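You operate a simulated robot arm through the tools that you are given. There is no shell and no other tool.

Carry out the task below with a simulated robot arm. There is one attempt and no reset: what you move stays moved.

## Task
Open the dust gate, switch the extract on, then brush the rust off the blue link.
Fine: green brush back, then extract off and gate shut. Set down upright: green brush. Where these are worked on the way, their far stop is far enough and under half their travel is too little: dust gate. What is to be rubbed or washed off counts as gone when no trace of it is left.

It is judged by the outcome, as a careful person would: the job done as asked, and still so three seconds after it is handed in. It fails if anything else is knocked over, pushed out of place, dropped, spilled or broken.

## Robot
A 7-joint arm with a two-finger parallel gripper, fixed in place. Base frame: the origin is at the foot of the arm, x ahead of it, y to its left, z up; the work surface is at about z = 0.8. Units: m, rad, N and s.
Its first joint turns from -2.897 to 2.897 rad. Payload 1.57 kg.
Tool frame: the origin (TCP) lies between the finger pads and is the grasp point; the fingertips stand 0.03 m ahead of it; z points along the fingers, y is the line along which they close. Largest opening 0.11 m; finger width 0.024, thickness 0.012; the body of the gripper, 0.048 by 0.112 m, starts 0.078 m behind the TCP.
Orientation is that of the tool frame in the base frame, as a unit quaternion [x, y, z, w]. With the fingers straight down and closing along the base's y, the tool's x points along the base's -x, its y along +y and its z along -z.

## Interface
- The arm moves only by the tool nudge_tool. Its argument "plan" is a list of rows, each a list of 7 numbers: the shift along the tool's x, y, z in units of 150 mm (1.0 is 150 mm), then the turn, a rotation vector about the tool's x, y, z in units of 60 degrees (1.0 is 60 degrees), then the opening, from 0 (shut) to 1 (fully open). In form: [[x, y, z, rx, ry, rz, gripper], ...]. A call has 1 to 20 rows; each row is the pose to reach, as a shift and turn from the pose commanded when the call began, along the tool's axes at that moment. A call with a number of a shift or a turn outside -1 to 1 is refused whole. A row lasts 0.2 s, in which the tool goes at most 0.05 m and 0.15 rad; a call with a longer step from one row to the next is refused whole, and so is a gripper value outside its range. Where a pose cannot be reached the arm comes as near as it can. A force on the tool above 60 N (or 10 N above the force at the start of the call, whichever is more), or a blocked arm, ends the call early, and 0.2 s more pass. Each finger travels about 0.108 m/s and halts on what it meets, pressing with about 43 N; the grip force reading is that of the motor and also rises with nothing between the fingers. The clock runs only during rows and for 0.2 s after the last one: add rows that repeat a pose to give the fingers time. The reply holds the time, the measured pose of the TCP, the force on the tool along the base axes, the opening and the grip force, in the units named above and with some noise, with the torque about the TCP (base axes, N m) and any sound that the robot's microphone picked up.
- Cameras (640 x 400 px; columns grow to the right, rows downward): "scene" is fixed at [0.2247, 0.5115, 1.5797]; the picture's right is [-0.02, -1.00, 0.00], its down [-0.82, 0.02, -0.58] and it looks along [0.58, -0.01, -0.82] (base axes); focal length 332 px, centre (320, 200). "wrist" rides on the gripper at [0.07, 0.016, -0.141] in the tool frame; the picture's right is [-0.23, 0.97, 0.00], its down [-0.86, -0.20, -0.48] and it looks along [-0.47, -0.11, 0.88] (tool axes); focal length 222 px, centre (320, 200). There is no depth. A picture from a camera that has moved, and an enlarged one, comes with that camera's place and axes in the base frame and with its lens. The place of the scene camera against the robot may be out by one fixed shift of up to 0.025 m in any direction.
- grab_frame(camera): a new picture of that camera. It takes no simulated time.
- move_column(by): slides the trunk up (or, below 0, down) by that many m; the arm rides with it, the base frame stays. It gives what a move gives, with no picture.
- close_up(camera, box): a new picture of the part [left, top, right, bottom] of that camera's present view, enlarged. It takes no simulated time.
- sign_off(): hands the job in; it is judged then, once.

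Nothing tells you positions but the pictures and the camera data. Unless the task says otherwise, let go and move clear before handing in.

The tools are called after "Call:" as a command line: name --pt "numbers of a row" for each row, then --argument value for the rest, lists and objects as JSON in quotes. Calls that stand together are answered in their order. nudge_tool: Moves the arm, as the interface text tells. Its arguments: {"type":"object","properties":{"plan":{"type":"array","items":{"type":"array","items":{"type":"number"}}}},"required":["plan"]} The other tools are called the same way: move_column (by) slides the trunk up or down; grab_frame (camera) takes a picture; close_up (camera, box) takes an enlarged picture of a part of a camera's view; sign_off () hands the job in.

At the start:

```text
time_s: 0.0
ee_pos: [0.6585, 0.2155, 1.1415]
tool_rot: [0.0, 1.0, 0.001, 0.0]
wrist_force: [-0.1, 0.1, -0.6]
wrist_torque: [-0.02, -0.02, 0.0]
finger_gap: 0.1101
grasp_force: 0.0
trunk travel left (down, up): [-0.425, 0.185]
```

scene: 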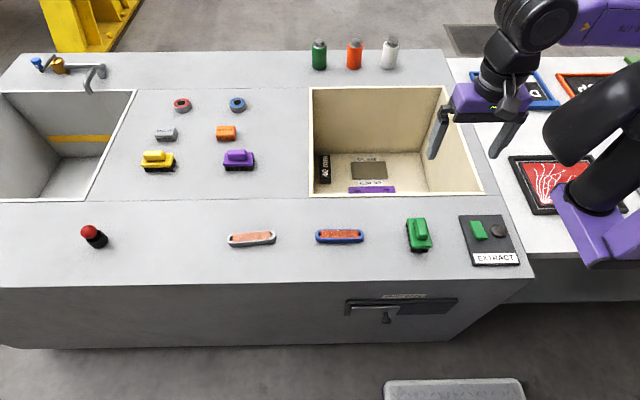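
wrist: 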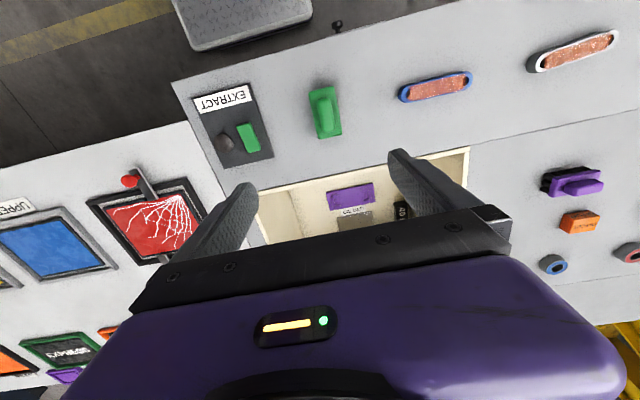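

I see a bench with a cream extraction basin, the EXTRACT button box, a green brush, the blue and white links with rust, and a slot-like dust gate on the bench front. I'll take enlarged views before moving.

Call:
close_up --camera "scene" --box '[300, 200, 540, 350]'

Call:
close_up --camera "scene" --box '[300, 80, 500, 205]'

Call:
close_up --camera "wrist" --box '[160, 0, 480, 200]'

Call:
close_up --camera "scene" --box '[80, 80, 400, 280]'

```text
2.67 times, centred on (420, 275) of scene
camera zoom: at [0.2247, 0.5115, 1.5797], right [-0.02, -1.0, 0.0], down [-0.82, 0.02, -0.58], along [0.58, -0.01, -0.82], focal length 884 px, centre (53, 0)
```

zoom: 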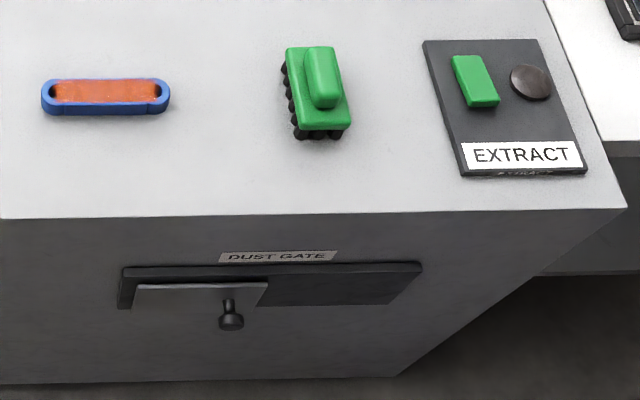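

```text
3.20 times, centred on (400, 142) of scene
camera zoom: at [0.2247, 0.5115, 1.5797], right [-0.02, -1.0, 0.0], down [-0.82, 0.02, -0.58], along [0.58, -0.01, -0.82], focal length 1061 px, centre (64, 384)
```

zoom: 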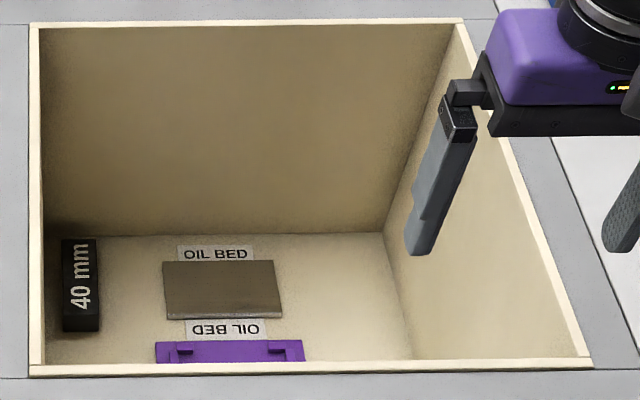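

```text
2.00 times, centred on (320, 100) of wrist
camera zoom: at [0.5884, 0.2329, 1.2827], right [0.23, 0.97, 0.0], down [0.86, -0.2, 0.48], along [0.47, -0.11, -0.88], focal length 444 px, centre (320, 400)
```

zoom: 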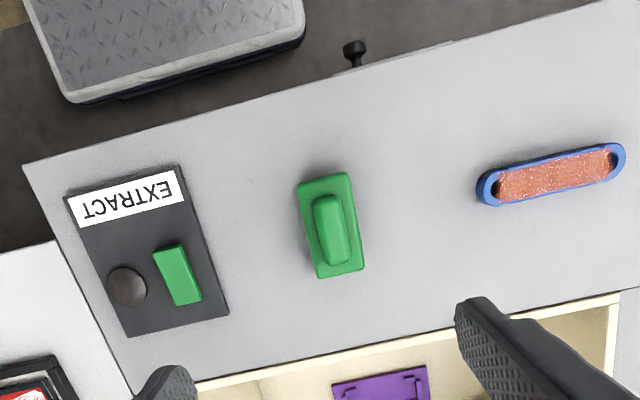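

```text
2.00 times, centred on (240, 180) of scene
camera zoom: at [0.2247, 0.5115, 1.5797], right [-0.02, -1.0, 0.0], down [-0.82, 0.02, -0.58], along [0.58, -0.01, -0.82], focal length 663 px, centre (480, 240)
```

zoom: 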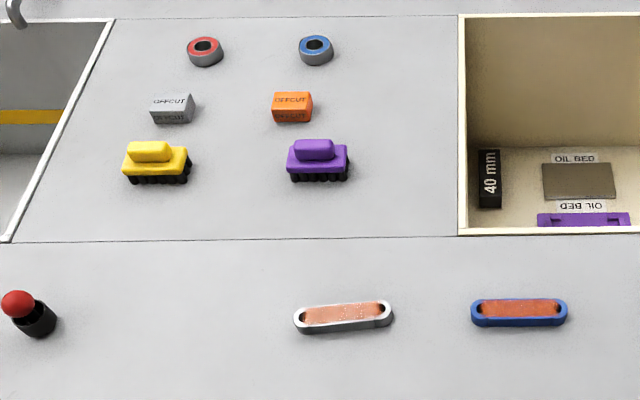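

The dust gate is a sliding plate with a knob on the bench's front face (about x 0.53, y 0.29, z 0.7), and the wrist view puts the brush at about (0.646, 0.231). I'll back the hand towards the gate for a closer look.

Call:
nudge_tool --pt "0.17 0.1 0 0 0 0 1" --pt "0.35 0.2 0 0 0 0 1" --pt "0.52 0.3 0 0 0 0 1" --pt "0.7 0.4 0 0 0 0 1" --pt "0.87 0.47 0 0 0 0 1"

```text
time_s: 1.2
ee_pos: [0.5281, 0.2848, 1.1442]
tool_rot: [0.0, 1.0, 0.0, -0.001]
wrist_force: [0.1, -0.3, -1.1]
wrist_torque: [0.03, -0.01, 0.01]
finger_gap: 0.1101
grasp_force: 0.0
trunk travel left (down, up): [-0.425, 0.185]
```

Call:
grab_frame --camera "wrist"

Call:
grab_frame --camera "scene"

```text
taken
camera wrist: at [0.4577, 0.3026, 1.2845], right [0.23, 0.97, 0.0], down [0.85, -0.2, 0.48], along [0.47, -0.11, -0.88], focal length 222 px, centre (320, 200)
```

wrist: 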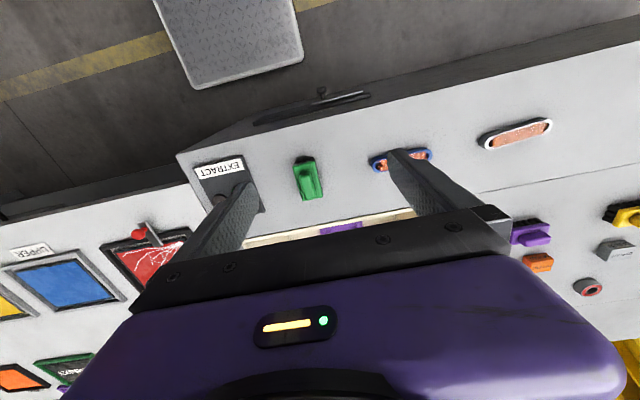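

```text
taken
```

scene: 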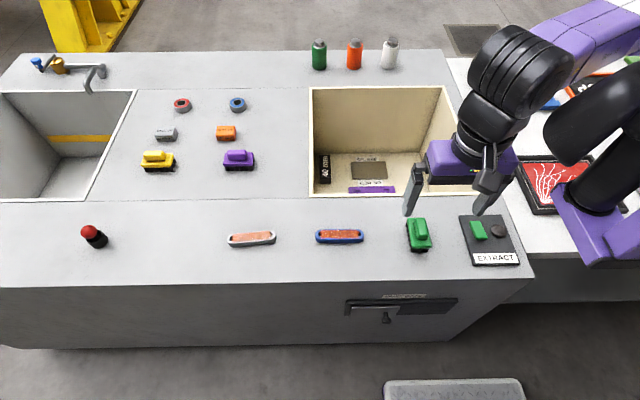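

The hand has moved back above the front edge of the bench. I'll lower the trunk and tilt the hand forward so the wrist camera sees the gate face.

Call:
move_column --by -0.15

Call:
nudge_tool --pt "0.08 0 0 0 -0.12 0 1" --pt "0.16 0 0 0 -0.24 0 1" --pt "0.24 0 0 0 -0.36 0 1" --pt "0.32 0 0 0 -0.5 0 1"

Call:
grab_frame --camera "wrist"

Call:
grab_frame --camera "scene"

```text
time_s: 3.0
ee_pos: [0.5285, 0.2855, 0.9935]
tool_rot: [0.0, 1.0, 0.0, -0.001]
wrist_force: [-0.1, -0.5, 0.4]
wrist_torque: [0.0, -0.06, 0.0]
finger_gap: 0.1101
grasp_force: 0.1
trunk travel left (down, up): [-0.275, 0.335]
```

```text
time_s: 3.8
ee_pos: [0.5382, 0.3233, 1.0162]
tool_rot: [0.104, 0.983, 0.022, 0.15]
wrist_force: [0.6, 0.3, -0.3]
wrist_torque: [0.01, 0.01, 0.01]
finger_gap: 0.11
grasp_force: 0.1
trunk travel left (down, up): [-0.275, 0.335]
stopped in row 3: the arm was blocked; the commanded pose is now the measured one
```

```text
taken
camera wrist: at [0.433, 0.3544, 1.1312], right [0.41, 0.9, 0.14], down [0.62, -0.38, 0.69], along [0.68, -0.19, -0.71], focal length 222 px, centre (320, 200)
```

wrist: 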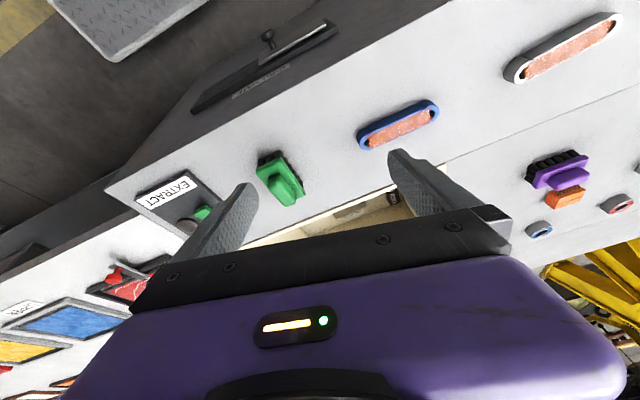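

```text
taken
```

scene: 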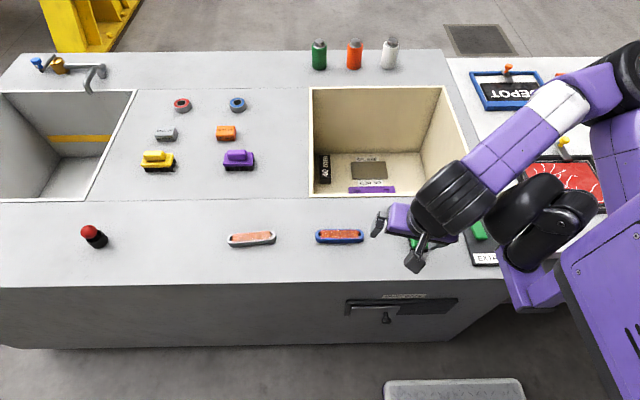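

The arm is blocked when tilted this close in. I'll raise the trunk again, straighten the hand, and reach down from above, where the arm has more room.

Call:
move_column --by 0.2

Call:
nudge_tool --pt "0 0 0 0.01 0.07 -0.05 1" --pt "0 0 0 0.02 0.144 -0.1 1" --pt "0 0 0 0.03 0.216 -0.15 1" --pt "0 0 0 0.042 0.288 -0.2 1" --pt "0 0 0 0.042 0.288 -0.2 1"

```text
time_s: 5.9
ee_pos: [0.536, 0.3259, 1.2156]
tool_rot: [0.103, 0.983, 0.022, 0.149]
wrist_force: [-0.3, 0.4, -0.4]
wrist_torque: [0.01, 0.0, -0.03]
finger_gap: 0.1102
grasp_force: 0.0
trunk travel left (down, up): [-0.475, 0.135]
```

```text
time_s: 7.1
ee_pos: [0.5346, 0.3239, 1.2156]
tool_rot: [-0.006, 1.0, -0.002, 0.001]
wrist_force: [0.8, -0.5, -0.4]
wrist_torque: [0.02, -0.01, -0.02]
finger_gap: 0.1097
grasp_force: 0.0
trunk travel left (down, up): [-0.475, 0.135]
```

The hand is straight again. I'll lower it with the arm alone, just in front of the bench edge.

Call:
nudge_tool --pt "0.05 -0.03 0.2 0 0 0 1" --pt "0.1 -0.06 0.4 0 0 0 1" --pt "0.15 -0.09 0.6 0 0 0 1" --pt "0.2 -0.12 0.8 0 0 0 1" --pt "0.25 -0.13 1.0 0 0 0 1"

Call:
grab_frame --camera "wrist"

Call:
grab_frame --camera "scene"

```text
time_s: 8.3
ee_pos: [0.4974, 0.3043, 1.0649]
tool_rot: [-0.007, 1.0, -0.002, -0.001]
wrist_force: [0.7, -0.5, 0.3]
wrist_torque: [0.02, 0.02, 0.0]
finger_gap: 0.11
grasp_force: 0.1
trunk travel left (down, up): [-0.475, 0.135]
```

```text
taken
camera wrist: at [0.4267, 0.3217, 1.2061], right [0.22, 0.98, 0.0], down [0.86, -0.19, 0.48], along [0.47, -0.11, -0.88], focal length 222 px, centre (320, 200)
```

wrist: 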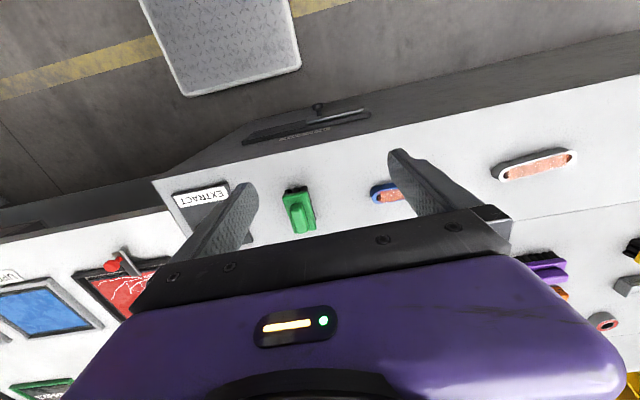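

```text
taken
```

scene: 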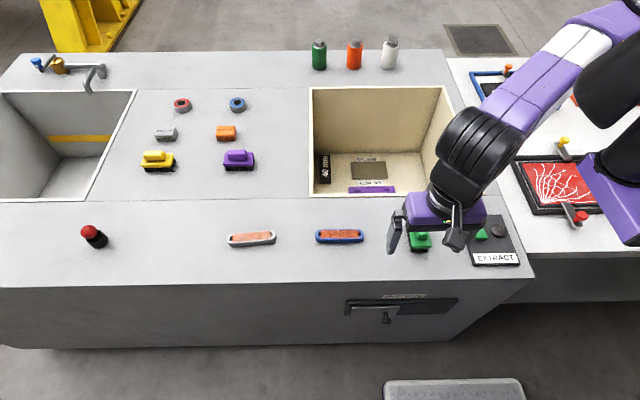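

The arm reaches in well from above. I'll zoom in on the gate from here.

Call:
close_up --camera "wrist" --box '[220, 80, 400, 192]'

Call:
close_up --camera "scene" --box '[330, 280, 474, 370]'

```text
3.56 times, centred on (310, 136) of wrist
camera zoom: at [0.4267, 0.3217, 1.2061], right [0.22, 0.98, 0.0], down [0.86, -0.19, 0.48], along [0.47, -0.11, -0.88], focal length 790 px, centre (356, 428)
```

zoom: 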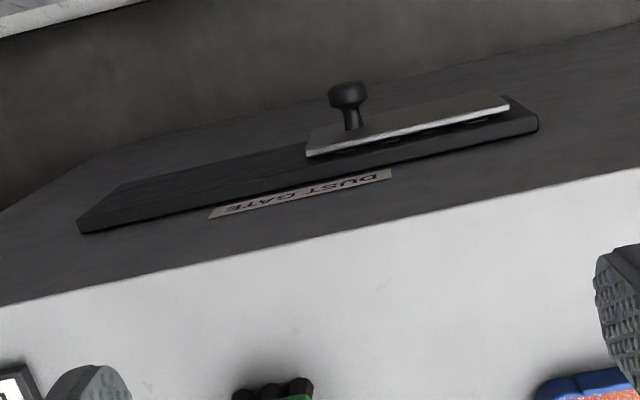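

```text
4.44 times, centred on (402, 325) of scene
camera zoom: at [0.2247, 0.5115, 1.5797], right [-0.02, -1.0, 0.0], down [-0.82, 0.02, -0.58], along [0.58, -0.01, -0.82], focal length 1474 px, centre (-44, -356)
```

zoom: 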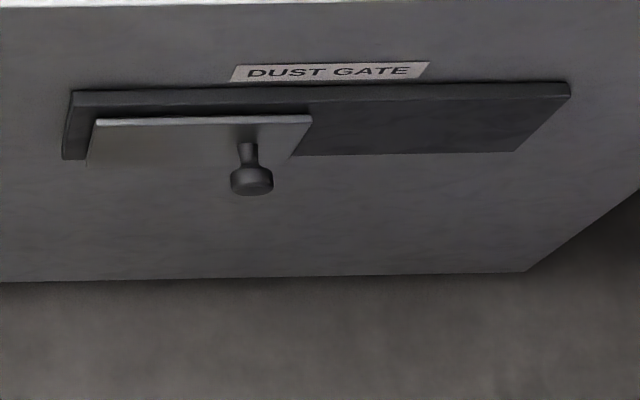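

The plate sits at the left (+y) end of a backing panel about 0.30 m long. The knob is at roughly (0.483, 0.30, 0.63), so opening means sliding it to the right. I'll go down in front of the bench with the fingers open to straddle the knob.

Call:
nudge_tool --pt "0.05 0 0.2 0 0 0 1" --pt "0.1 -0.01 0.4 0 0 0 1" --pt "0.15 -0.02 0.6 0 0 0 1" --pt "0.15 -0.02 0.8 0 0 0 1" --pt "0.15 -0.02 1.0 0 0 0 1"

Call:
grab_frame --camera "wrist"

Call:
grab_frame --camera "scene"

```text
time_s: 9.5
ee_pos: [0.474, 0.302, 0.9152]
tool_rot: [-0.006, 1.0, -0.002, 0.0]
wrist_force: [-0.3, -0.3, 0.0]
wrist_torque: [-0.01, -0.05, 0.03]
finger_gap: 0.1097
grasp_force: 0.0
trunk travel left (down, up): [-0.475, 0.135]
```

```text
taken
camera wrist: at [0.4027, 0.3189, 1.0552], right [0.21, 0.98, 0.0], down [0.86, -0.19, 0.48], along [0.47, -0.11, -0.88], focal length 222 px, centre (320, 200)
```

wrist: 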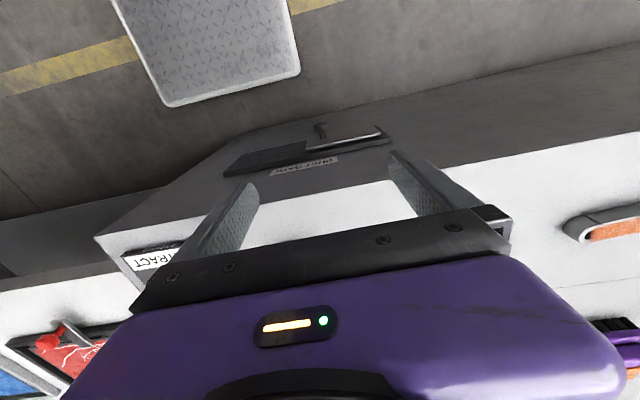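

```text
taken
```

scene: 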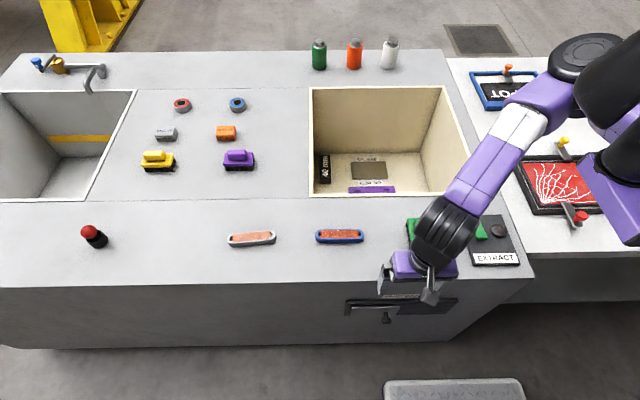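

The arm follows well. I'll zoom in here so I can triangulate the knob from two views.

Call:
close_up --camera "wrist" --box '[240, 100, 400, 200]'

```text
4.00 times, centred on (320, 150) of wrist
camera zoom: at [0.4027, 0.3189, 1.0552], right [0.21, 0.98, 0.0], down [0.86, -0.19, 0.48], along [0.47, -0.11, -0.88], focal length 888 px, centre (320, 400)
```

zoom: 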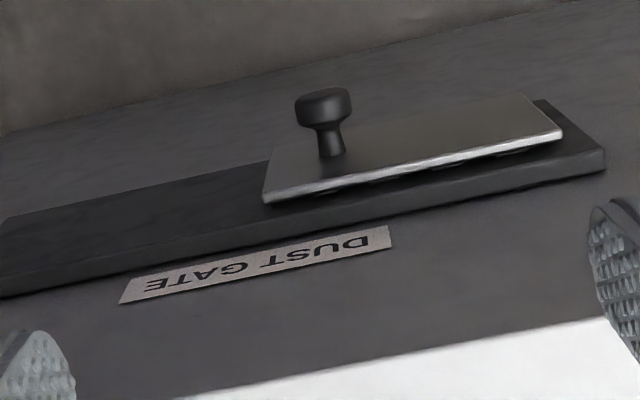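

The knob head is close to (0.483, 0.30, 0.595). To keep the wrist link off the bench edge, I'll tilt the fingers about 15° forward before going lower.

Call:
nudge_tool --pt "0 0 0 0 -0.08 0.0 1" --pt "0 0 0 0 -0.16 0.0 1" --pt "0 0 0 0 -0.25 0.0 1" --pt "0 0 0 0 -0.25 0.0 1"

Call:
grab_frame --camera "wrist"

Call:
grab_frame --camera "scene"

```text
time_s: 10.5
ee_pos: [0.4749, 0.3004, 0.9157]
tool_rot: [-0.006, 0.991, 0.0, 0.132]
wrist_force: [0.0, 0.0, 0.2]
wrist_torque: [0.0, 0.01, -0.03]
finger_gap: 0.1103
grasp_force: 0.1
trunk travel left (down, up): [-0.475, 0.135]
```

```text
taken
camera wrist: at [0.3695, 0.3167, 1.0331], right [0.21, 0.98, 0.06], down [0.7, -0.19, 0.69], along [0.68, -0.1, -0.73], focal length 222 px, centre (320, 200)
```

wrist: 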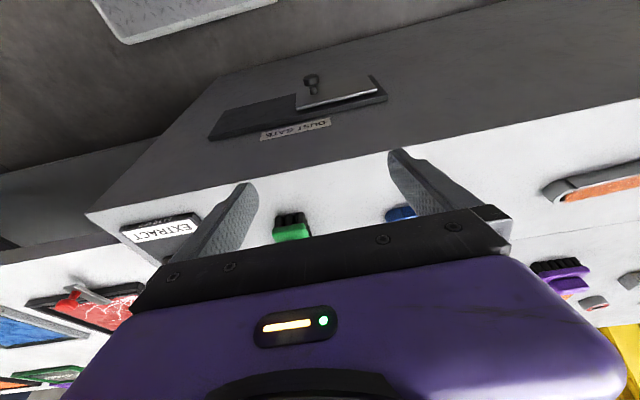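

```text
taken
```

scene: 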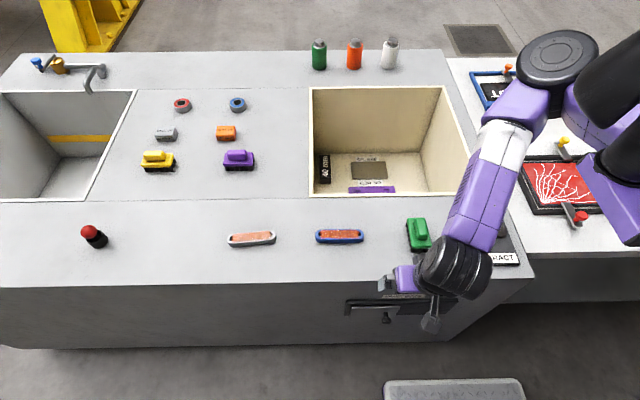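

The tilt worked. I'll zoom in from this new angle to fix the knob's position.

Call:
close_up --camera "wrist" --box '[200, 60, 400, 185]'

```text
3.20 times, centred on (300, 122) of wrist
camera zoom: at [0.3695, 0.3167, 1.0331], right [0.21, 0.98, 0.06], down [0.7, -0.19, 0.69], along [0.68, -0.1, -0.73], focal length 711 px, centre (384, 448)
```

zoom: 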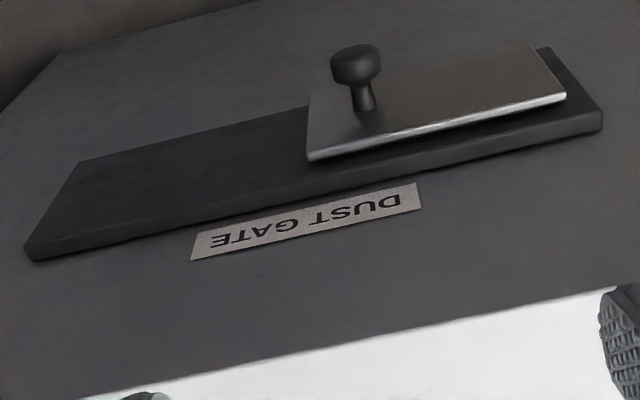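

Triangulation gives the knob head at about (0.484, 0.301, 0.595). I'll lower the hand straight down in two stages with the fingers straddling it.

Call:
nudge_tool --pt "0.052 0 0.193 0 0 0 1" --pt "0.105 0 0.386 0 0 0 1" --pt "0.157 0 0.579 0 0 0 1" --pt "0.21 0 0.772 0 0 0 1" --pt "0.262 0 0.965 0 0 0 1"

Call:
grab_frame --camera "wrist"

Call:
grab_frame --camera "scene"

```text
time_s: 11.7
ee_pos: [0.4732, 0.2994, 0.7646]
tool_rot: [-0.006, 0.991, -0.001, 0.13]
wrist_force: [-0.8, 0.8, -0.3]
wrist_torque: [0.01, -0.01, 0.02]
finger_gap: 0.11
grasp_force: 0.0
trunk travel left (down, up): [-0.475, 0.135]
```

```text
taken
camera wrist: at [0.368, 0.3158, 0.8829], right [0.21, 0.98, 0.06], down [0.7, -0.19, 0.68], along [0.68, -0.1, -0.73], focal length 222 px, centre (320, 200)
```

wrist: 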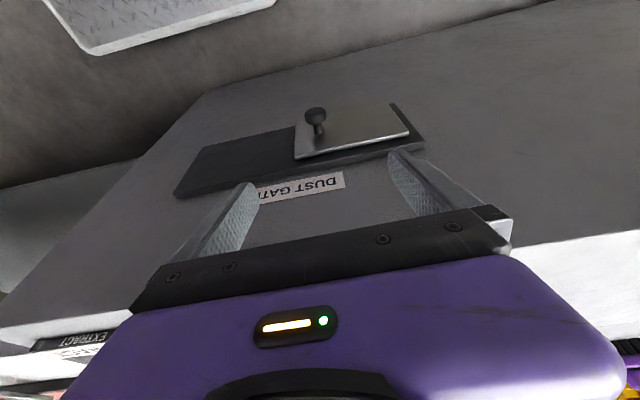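

```text
taken
```

scene: 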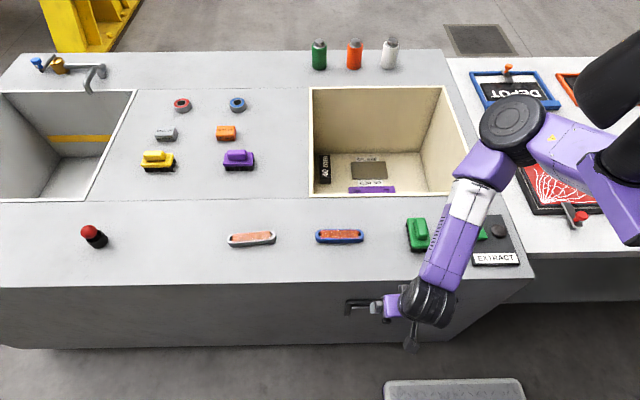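

The forearm now leans over the bench. For more clearance I'll raise the trunk fully, then bring the hand down again with the arm, checking as I go.

Call:
move_column --by 0.13

Call:
nudge_tool --pt "0.052 0 0.193 0 0 0 1" --pt "0.105 0 0.386 0 0 0 1" --pt "0.157 0 0.579 0 0 0 1" --pt "0.21 0 0.772 0 0 0 1" --pt "0.25 0 0.93 0 0 0 1"

Call:
grab_frame --camera "wrist"

Call:
grab_frame --camera "scene"

```text
time_s: 13.3
ee_pos: [0.474, 0.3, 0.8949]
tool_rot: [-0.007, 0.991, -0.001, 0.131]
wrist_force: [0.2, 0.6, -0.4]
wrist_torque: [0.02, -0.02, 0.02]
finger_gap: 0.1099
grasp_force: 0.0
trunk travel left (down, up): [-0.605, 0.005]
```

```text
time_s: 14.5
ee_pos: [0.4742, 0.2996, 0.7526]
tool_rot: [-0.006, 0.991, -0.001, 0.132]
wrist_force: [0.3, 0.2, 0.2]
wrist_torque: [-0.02, 0.01, -0.01]
finger_gap: 0.1103
grasp_force: 0.0
trunk travel left (down, up): [-0.605, 0.005]
```

```text
taken
camera wrist: at [0.369, 0.3161, 0.8695], right [0.21, 0.98, 0.06], down [0.7, -0.19, 0.68], along [0.68, -0.1, -0.73], focal length 222 px, centre (320, 200)
```

wrist: 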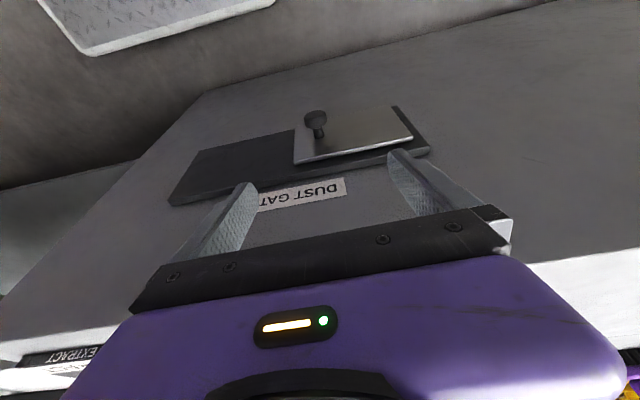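

```text
taken
```

scene: 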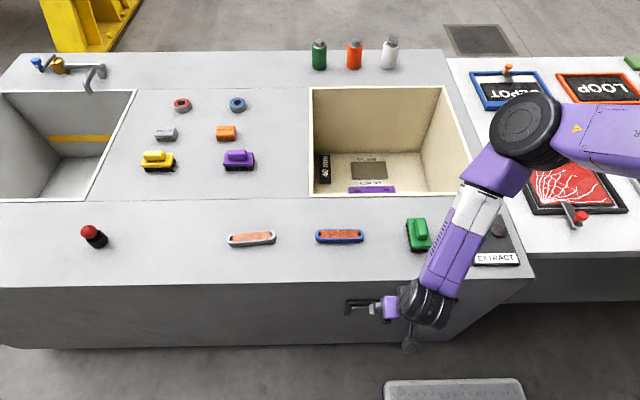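

The elbow has more height now and the knob still computes to (0.485, 0.302, 0.60). I'll go down to straddle it, then narrow the fingers without gripping.

Call:
nudge_tool --pt "0.043 0.003 0.178 0 0 0 1" --pt "0.086 0.006 0.357 0 0 0 1" --pt "0.129 0.009 0.535 0 0 0 1" --pt "0.172 0.012 0.714 0 0 0 1" --pt "0.215 0.013 0.892 0 0 0 1"

Call:
grab_frame --camera "wrist"

Call:
grab_frame --camera "scene"

```text
time_s: 15.7
ee_pos: [0.4768, 0.3004, 0.611]
tool_rot: [-0.006, 0.991, -0.001, 0.131]
wrist_force: [0.9, 0.6, -0.1]
wrist_torque: [0.02, 0.01, -0.02]
finger_gap: 0.1098
grasp_force: 0.1
trunk travel left (down, up): [-0.605, 0.005]
```

```text
taken
camera wrist: at [0.3722, 0.317, 0.7293], right [0.21, 0.98, 0.05], down [0.7, -0.19, 0.68], along [0.68, -0.1, -0.73], focal length 222 px, centre (320, 200)
```

wrist: 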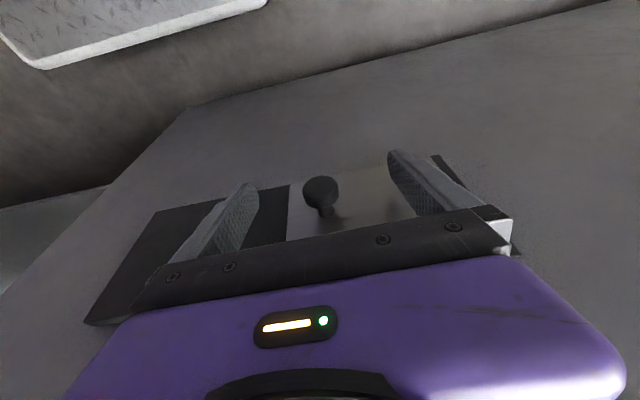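

```text
taken
```

scene: 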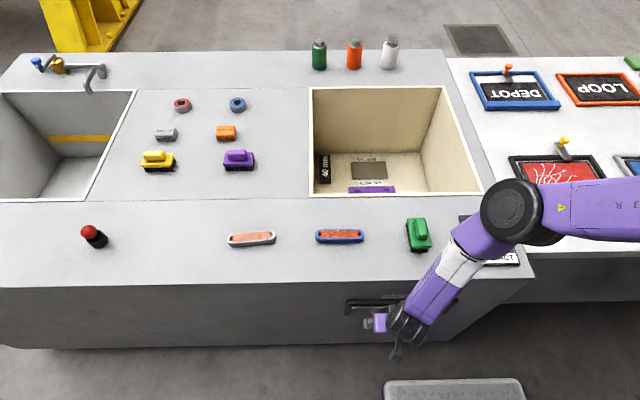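

The knob is right between the fingers. I'll narrow the gap to about 45 mm around it and check before sliding.

Call:
nudge_tool --pt "0 0 0 0 0 0 0.7" --pt "0 0 0 0 0 0 0.4" --pt "0 0 0 0 0 0 0.4"

Call:
close_up --camera "wrist" --box '[220, 120, 420, 245]'

```text
time_s: 16.5
ee_pos: [0.4781, 0.3001, 0.6123]
tool_rot: [-0.007, 0.991, -0.001, 0.13]
wrist_force: [0.3, 0.0, -0.8]
wrist_torque: [-0.01, 0.02, -0.01]
finger_gap: 0.0441
grasp_force: 0.2
trunk travel left (down, up): [-0.605, 0.005]
```

```text
3.20 times, centred on (320, 182) of wrist
camera zoom: at [0.3722, 0.3171, 0.7295], right [0.21, 0.98, 0.06], down [0.7, -0.19, 0.68], along [0.68, -0.1, -0.73], focal length 711 px, centre (320, 256)
```

zoom: 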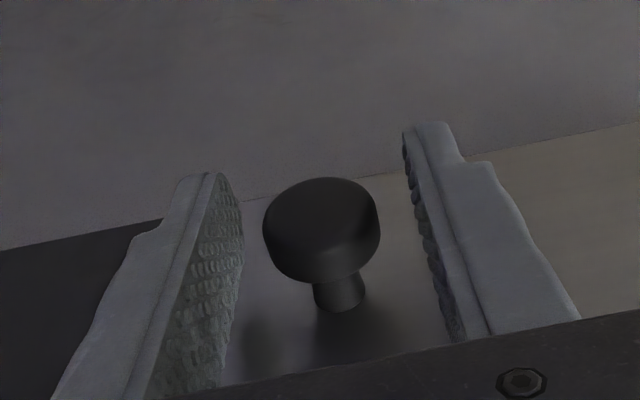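

The knob is well centred between the fingers. I'll slide it right (−y) slowly towards the far stop.

Call:
nudge_tool --pt "0 -0.08 0 0 0 0 0.4" --pt "0 -0.16 0 0 0 0 0.4" --pt "0 -0.24 0 0 0 0 0.4" --pt "0 -0.32 0 0 0 0 0.4" --pt "0 -0.4 0 0 0 0 0.4" --pt "0 -0.48 0 0 0 0 0.4" --pt "0 -0.56 0 0 0 0 0.4" --pt "0 -0.64 0 0 0 0 0.4" --pt "0 -0.72 0 0 0 0 0.4" --pt "0 -0.8 0 0 0 0 0.4"

Call:
grab_frame --camera "wrist"

Call:
grab_frame --camera "scene"

```text
time_s: 18.7
ee_pos: [0.4807, 0.1871, 0.6128]
tool_rot: [-0.006, 0.992, -0.004, 0.129]
wrist_force: [-0.1, 1.9, -0.1]
wrist_torque: [0.01, 0.02, 0.03]
finger_gap: 0.045
grasp_force: 0.1
out of reach, approached as far as the arm can: row 10
trunk travel left (down, up): [-0.605, 0.005]
```

```text
taken
camera wrist: at [0.376, 0.2039, 0.7304], right [0.21, 0.98, 0.05], down [0.71, -0.18, 0.68], along [0.68, -0.11, -0.73], focal length 222 px, centre (320, 200)
```

wrist: 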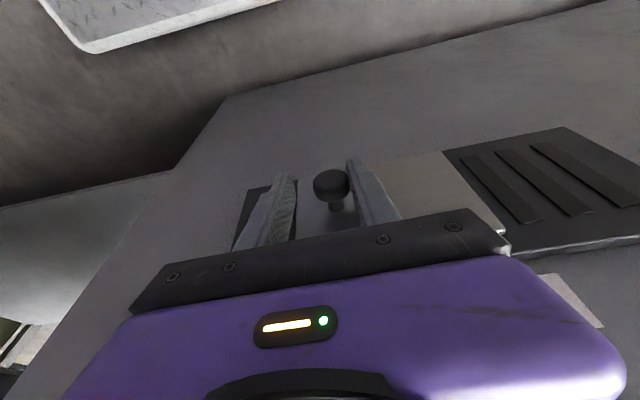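

```text
taken
```

scene: 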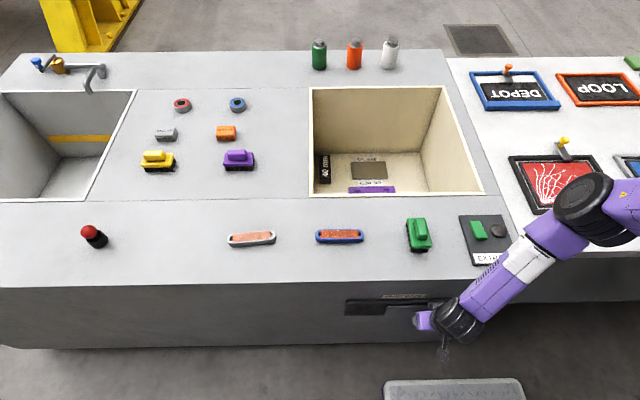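

The gate has slid about 0.105 m and its slots show, but the arm ran out of close-in reach just short of the stop. I'll ease the tilt back a little and push the last part.

Call:
nudge_tool --pt "0 0 0 0 0.06 0 0.4" --pt "0 0 0 0 0.12 0 0.4" --pt "0 -0.05 0 0 0.12 0 0.4" --pt "0 -0.1 0 0 0.12 0 0.4" --pt "0 -0.15 0 0 0.12 0 0.4" --pt "0 -0.2 0 0 0.12 0 0.4"

Call:
grab_frame --camera "wrist"

Call:
close_up --camera "scene" --box '[330, 260, 530, 385]'

```text
time_s: 20.1
ee_pos: [0.4809, 0.1561, 0.6135]
tool_rot: [-0.007, 0.998, -0.001, 0.068]
wrist_force: [-0.6, 1.0, 0.9]
wrist_torque: [-0.03, 0.04, 0.02]
finger_gap: 0.0447
grasp_force: 0.6
trunk travel left (down, up): [-0.605, 0.005]
```

```text
taken
camera wrist: at [0.3919, 0.1734, 0.7423], right [0.21, 0.98, 0.03], down [0.79, -0.19, 0.59], along [0.58, -0.1, -0.81], focal length 222 px, centre (320, 200)
```

wrist: 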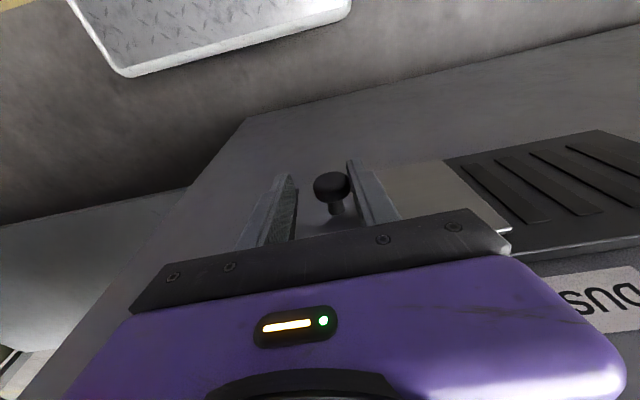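

```text
3.20 times, centred on (430, 322) of scene
camera zoom: at [0.2247, 0.5115, 1.5797], right [-0.02, -1.0, 0.0], down [-0.82, 0.02, -0.58], along [0.58, -0.01, -0.82], focal length 1061 px, centre (-32, -192)
```

zoom: 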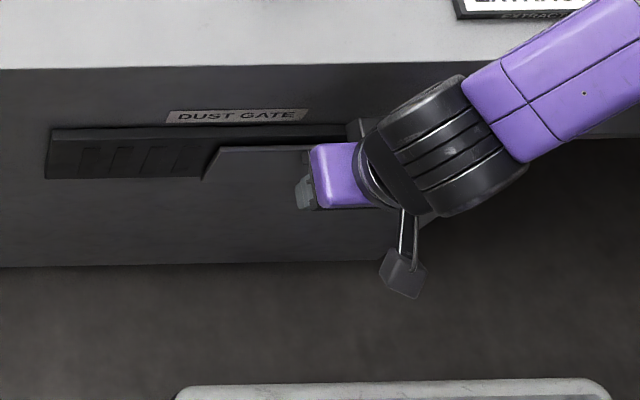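

The plate moved on with low force, so the stop isn't reached yet. I'll push a bit further.

Call:
nudge_tool --pt "0 -0.04 0 0 0 0 0.4" --pt "0 -0.08 0 0 0 0 0.4" --pt "0 -0.12 0 0 0 0 0.4" --pt "0 -0.16 0 0 0 0 0.4" --pt "0 -0.2 0 0 0 0 0.4"

Call:
grab_frame --camera "wrist"

Call:
grab_frame --camera "scene"

```text
time_s: 21.3
ee_pos: [0.4879, 0.1407, 0.6103]
tool_rot: [-0.007, 0.998, 0.001, 0.064]
wrist_force: [-9.4, 24.8, 3.6]
wrist_torque: [0.34, 0.14, 0.37]
finger_gap: 0.0657
grasp_force: 12.4
out of reach, approached as far as the arm can: row 3, 4, 5
trunk travel left (down, up): [-0.605, 0.005]
```

```text
taken
camera wrist: at [0.3994, 0.1564, 0.7414], right [0.21, 0.98, 0.03], down [0.79, -0.19, 0.58], along [0.57, -0.1, -0.81], focal length 222 px, centre (320, 200)
```

wrist: 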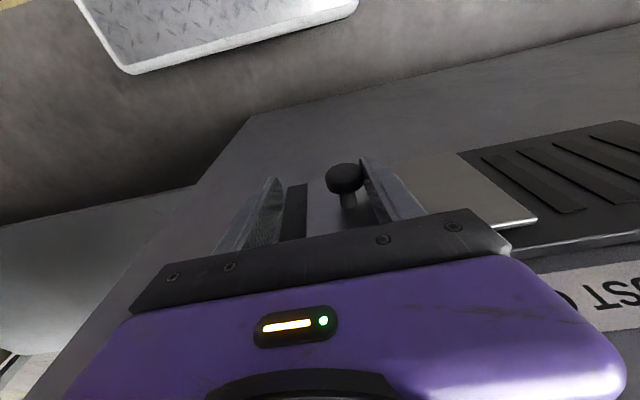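

```text
taken
```

scene: 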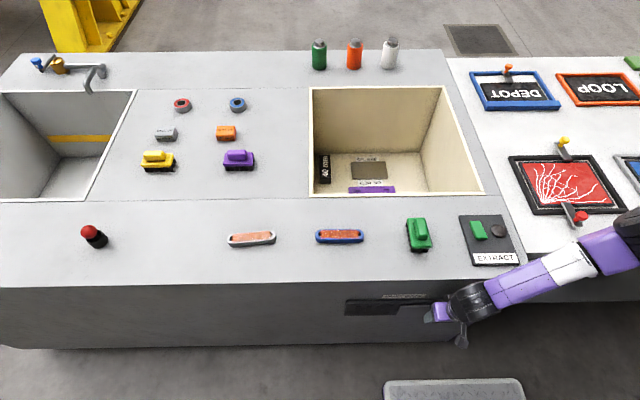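

The force has risen to about 25 N and the plate has stopped, so the gate is fully open. I'll ease off the knob, open the fingers and lift clear.

Call:
nudge_tool --pt "0 0.08 0 0 0 0 0.7" --pt "0 0.15 0 0 0 0 1" --pt "0 0.15 0 0 0 0 1" --pt "-0.026 0.15 -0.2 0 0 0 1" --pt "-0.052 0.15 -0.4 0 0 0 1" --pt "-0.078 0.3 -0.6 0 0 0 1" --pt "-0.1 0.5 -0.8 0 0 0 1"

Call:
grab_frame --camera "wrist"

Call:
grab_frame --camera "scene"

```text
time_s: 22.9
ee_pos: [0.4884, 0.2103, 0.7305]
tool_rot: [-0.007, 0.998, -0.001, 0.068]
wrist_force: [-0.1, -0.4, 0.2]
wrist_torque: [0.01, 0.01, 0.03]
finger_gap: 0.1098
grasp_force: 0.0
trunk travel left (down, up): [-0.605, 0.005]
```

```text
taken
camera wrist: at [0.3981, 0.2279, 0.8604], right [0.21, 0.98, 0.03], down [0.78, -0.19, 0.59], along [0.58, -0.11, -0.81], focal length 222 px, centre (320, 200)
```

wrist: 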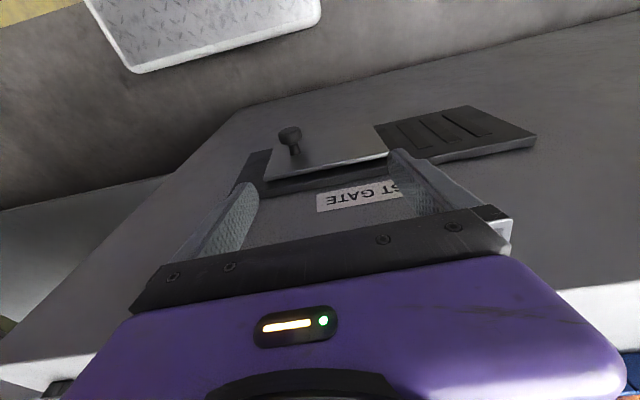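

```text
taken
```

scene: 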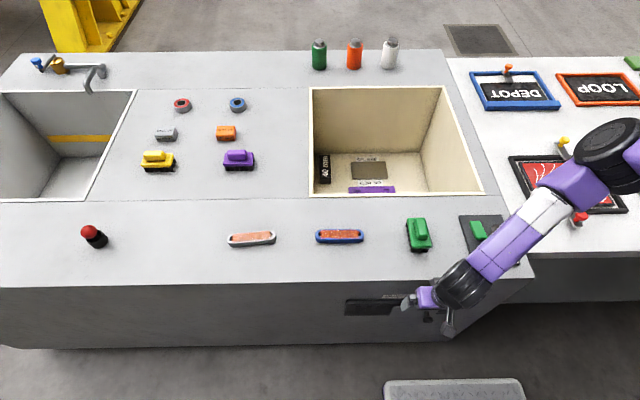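

The gate is open and the hand is clear of it. I'll lift above the bench and straighten the hand, then head for the EXTRACT switch near (0.66, 0.07).

Call:
nudge_tool --pt "-0.026 0 -0.2 0 0 0 1" --pt "-0.052 0 -0.4 0 0 0 1" --pt "-0.078 0 -0.6 0 0 0 1" --pt "-0.104 0 -0.8 0 0 0 1" --pt "-0.13 0 -0.99 0 0 0 1" --pt "-0.13 0 -0.99 0.0 0.065 0 1" --pt "-0.13 0 -0.99 0.0 0.13 0 1"

Call:
grab_frame --camera "wrist"

```text
time_s: 24.5
ee_pos: [0.4872, 0.2125, 0.8798]
tool_rot: [-0.006, 1.0, -0.001, -0.001]
wrist_force: [0.3, -1.8, 0.2]
wrist_torque: [-0.02, 0.0, -0.01]
finger_gap: 0.1098
grasp_force: 0.0
trunk travel left (down, up): [-0.605, 0.005]
```

```text
taken
camera wrist: at [0.4163, 0.2284, 1.021], right [0.21, 0.98, 0.0], down [0.86, -0.19, 0.48], along [0.47, -0.11, -0.88], focal length 222 px, centre (320, 200)
```

wrist: 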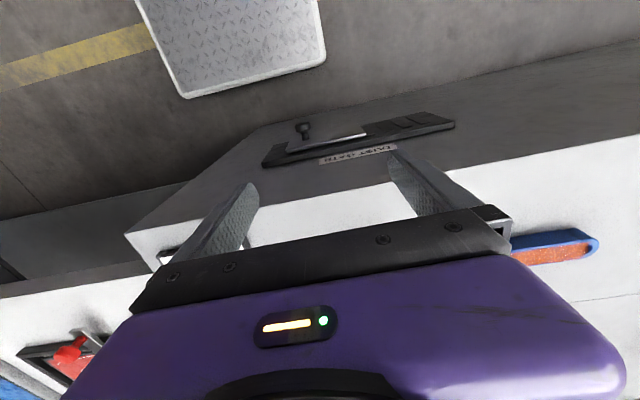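

I'll rise further and move above the EXTRACT box for a close look.

Call:
nudge_tool --pt "0 0 -0.27 0 0 0.006 1" --pt "0 0 -0.54 0 0 0.0115 1" --pt "-0.1 -0.12 -0.8 0 0 0.0115 1" --pt "-0.25 -0.3 -0.8 0 0 0.0115 1" --pt "-0.4 -0.5 -0.8 0 0 0.0115 1" --pt "-0.55 -0.7 -0.8 0 0 0.0115 1" --pt "-0.7 -0.9 -0.8 0 0 0.0115 1" --pt "-0.8 -0.97 -0.8 0 0 0.0115 1"

Call:
grab_frame --camera "wrist"

Call:
grab_frame --camera "scene"

```text
time_s: 26.3
ee_pos: [0.6087, 0.0669, 1.0]
tool_rot: [-0.001, 1.0, -0.002, -0.001]
wrist_force: [-0.2, -0.2, -0.1]
wrist_torque: [-0.02, 0.01, 0.0]
finger_gap: 0.1101
grasp_force: 0.0
trunk travel left (down, up): [-0.605, 0.005]
```

```text
taken
camera wrist: at [0.5379, 0.085, 1.141], right [0.23, 0.97, 0.0], down [0.86, -0.2, 0.48], along [0.47, -0.11, -0.88], focal length 222 px, centre (320, 200)
```

wrist: 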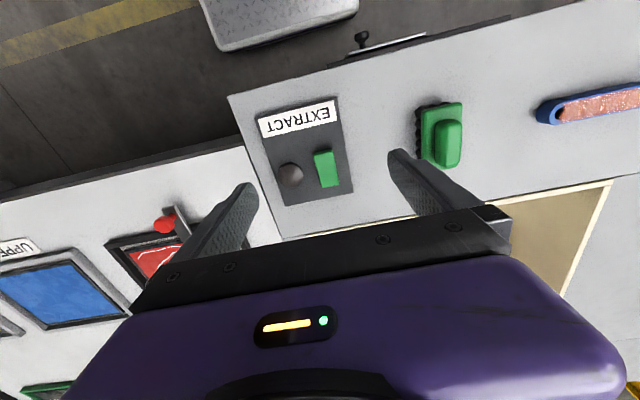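

```text
taken
```

scene: 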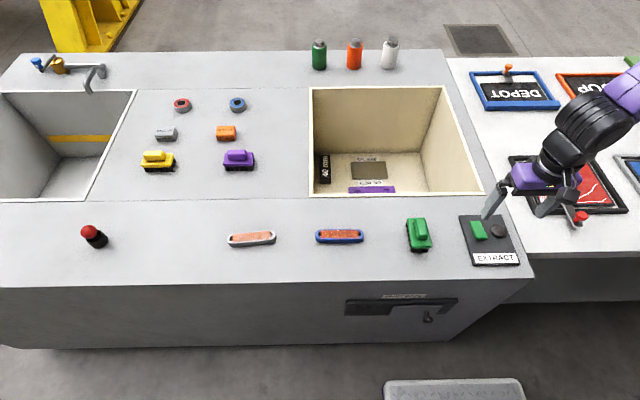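

Call:
close_up --camera "wrist" --box '[240, 80, 400, 220]'

Call:
close_up --camera "scene" --box '[400, 200, 540, 280]'

Call:
close_up --camera "wrist" --box '[380, 80, 640, 200]'

```text
2.86 times, centred on (320, 150) of wrist
camera zoom: at [0.5379, 0.085, 1.141], right [0.23, 0.97, 0.0], down [0.86, -0.2, 0.48], along [0.47, -0.11, -0.88], focal length 635 px, centre (320, 343)
```

zoom: 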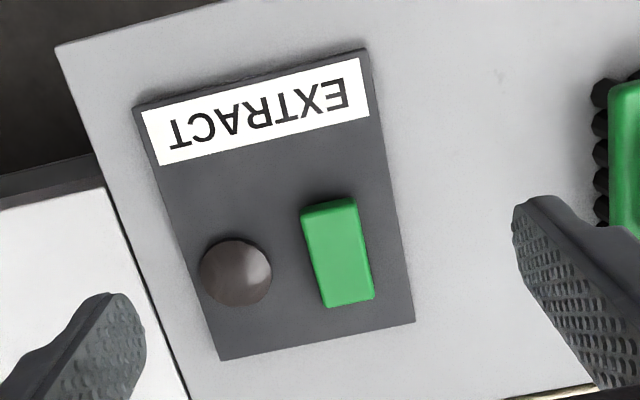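

```text
4.57 times, centred on (470, 240) of scene
camera zoom: at [0.2247, 0.5115, 1.5797], right [-0.02, -1.0, 0.0], down [-0.82, 0.02, -0.58], along [0.58, -0.01, -0.82], focal length 1516 px, centre (-366, 17)
```

zoom: 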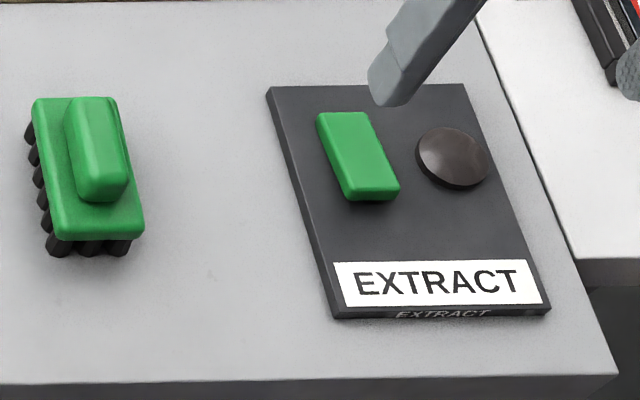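

```text
2.46 times, centred on (510, 140) of wrist
camera zoom: at [0.5379, 0.085, 1.141], right [0.23, 0.97, 0.0], down [0.86, -0.2, 0.48], along [0.47, -0.11, -0.88], focal length 547 px, centre (-148, 348)
```

zoom: 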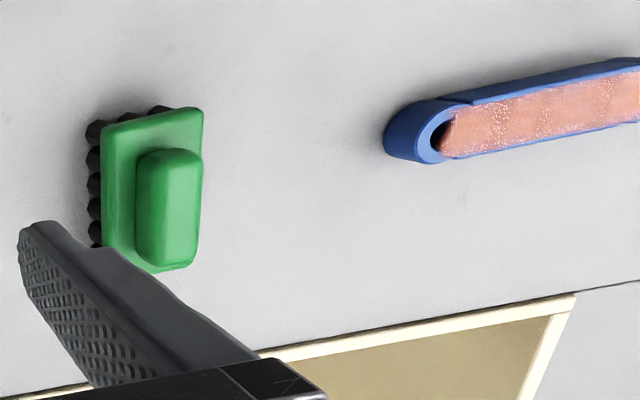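

The green block at about (0.656, 0.067) is a push button and the dark dome beside it looks like its lamp. I'll close the fingers and come down just above the button.

Call:
nudge_tool --pt "-0.1 0 0 0 0 0 0.7" --pt "-0.2 0 0 0 0 0 0.4" --pt "-0.313 0 0.1 0 0 0 0.1" --pt "-0.313 0 0.3 0 0 0 0" --pt "-0.313 0 0.5 0 0 0 0" --pt "-0.313 0 0.7 0 0 0 0" --pt "-0.313 0 0.8 0 0 0 0"

Call:
grab_frame --camera "wrist"

Call:
close_up --camera "scene" --box '[400, 180, 560, 280]'

```text
time_s: 27.9
ee_pos: [0.6564, 0.0685, 0.8797]
tool_rot: [0.0, 1.0, -0.002, 0.0]
wrist_force: [0.3, 0.4, 0.5]
wrist_torque: [0.01, -0.05, 0.01]
finger_gap: 0.0
grasp_force: 21.3
trunk travel left (down, up): [-0.605, 0.005]
```

```text
taken
camera wrist: at [0.5861, 0.0857, 1.0217], right [0.23, 0.97, 0.0], down [0.86, -0.2, 0.48], along [0.47, -0.11, -0.88], focal length 222 px, centre (320, 200)
```

wrist: 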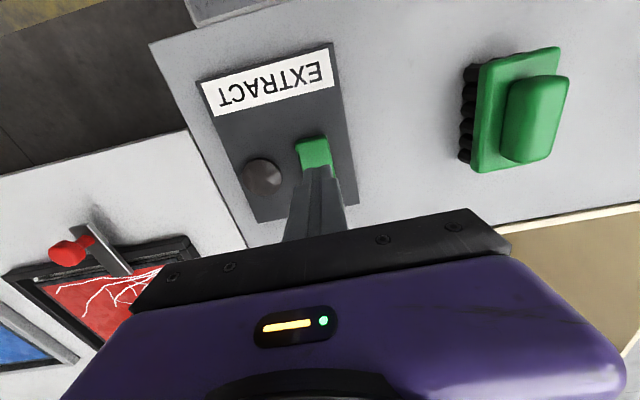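

```text
4.00 times, centred on (480, 230) of scene
camera zoom: at [0.2247, 0.5115, 1.5797], right [-0.02, -1.0, 0.0], down [-0.82, 0.02, -0.58], along [0.58, -0.01, -0.82], focal length 1326 px, centre (-320, 80)
```

zoom: 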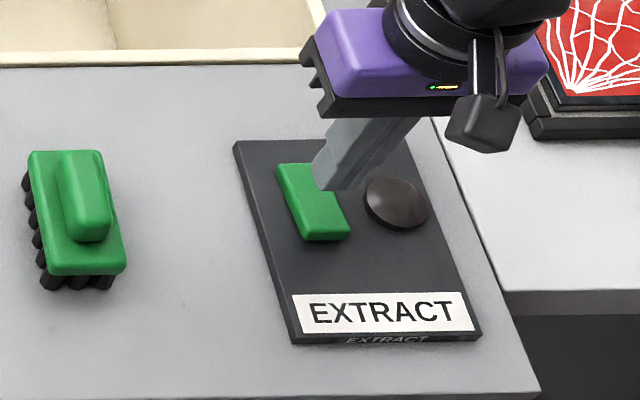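

The closed fingertips are above the button. I'll press down in small steps and watch force and sound.

Call:
nudge_tool --pt "0 0 0.04 0 0 0 0" --pt "0 0 0.08 0 0 0 0" --pt "0 0 0.12 0 0 0 0" --pt "0 0 0.15 0 0 0 0"

Call:
grab_frame --camera "wrist"

```text
time_s: 28.9
ee_pos: [0.6565, 0.0684, 0.8583]
tool_rot: [0.0, 1.0, -0.002, 0.0]
wrist_force: [0.9, 0.3, 0.5]
wrist_torque: [-0.01, 0.05, 0.0]
finger_gap: 0.0
grasp_force: 21.0
trunk travel left (down, up): [-0.605, 0.005]
```

```text
taken
camera wrist: at [0.5858, 0.0855, 0.9992], right [0.23, 0.97, 0.0], down [0.86, -0.2, 0.48], along [0.47, -0.11, -0.88], focal length 222 px, centre (320, 200)
```

wrist: 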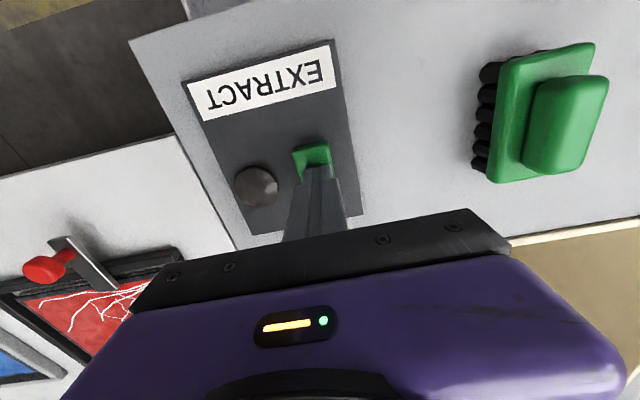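

No contact yet with the tips at about 0.828. I'll keep going down slowly.

Call:
nudge_tool --pt "0 0 0.02 0 0 0 0" --pt "0 0 0.04 0 0 0 0" --pt "0 0 0.06 0 0 0 0"

```text
time_s: 29.8
ee_pos: [0.6566, 0.0669, 0.8527]
tool_rot: [0.0, 1.0, -0.002, 0.0]
wrist_force: [-10.0, -8.0, 43.5]
wrist_torque: [-0.15, 0.19, 0.03]
finger_gap: 0.0
grasp_force: 21.7
trunk travel left (down, up): [-0.605, 0.005]
stopped in row 3: the force on the tool passed its limit at 64 N (the readings are from after the stop); the commanded pose is now the measured one
```

Contact: the force went past the limit and the button bottomed out or resisted. I'll check the lamp.

Call:
close_up --camera "wrist" --box '[160, 60, 400, 220]'

Call:
close_up --camera "scene" --box '[400, 180, 560, 280]'

```text
2.50 times, centred on (280, 140) of wrist
camera zoom: at [0.5846, 0.0855, 0.9938], right [0.23, 0.97, 0.0], down [0.86, -0.2, 0.48], along [0.47, -0.11, -0.88], focal length 555 px, centre (420, 350)
```

zoom: 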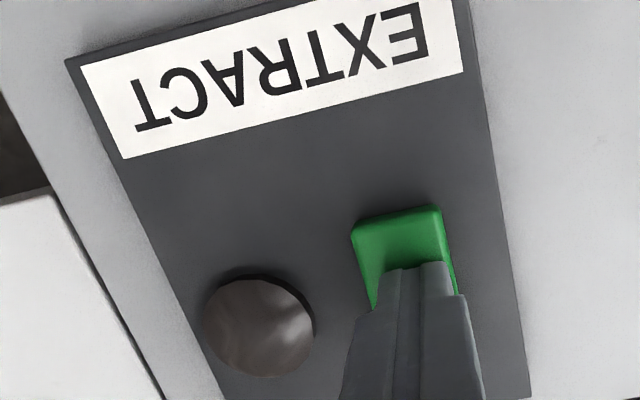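

```text
4.00 times, centred on (480, 230) of scene
camera zoom: at [0.2247, 0.5115, 1.5797], right [-0.02, -1.0, 0.0], down [-0.82, 0.02, -0.58], along [0.58, -0.01, -0.82], focal length 1326 px, centre (-320, 80)
```

zoom: 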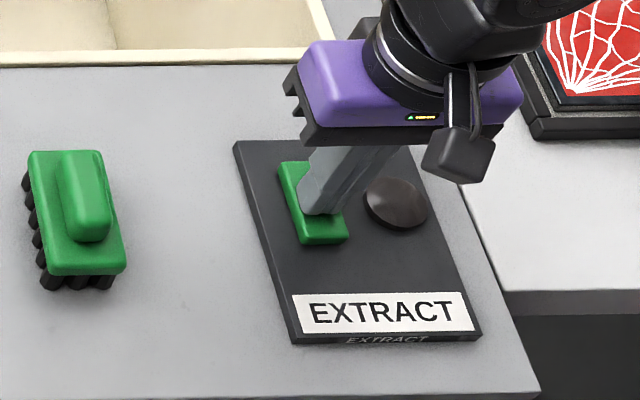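

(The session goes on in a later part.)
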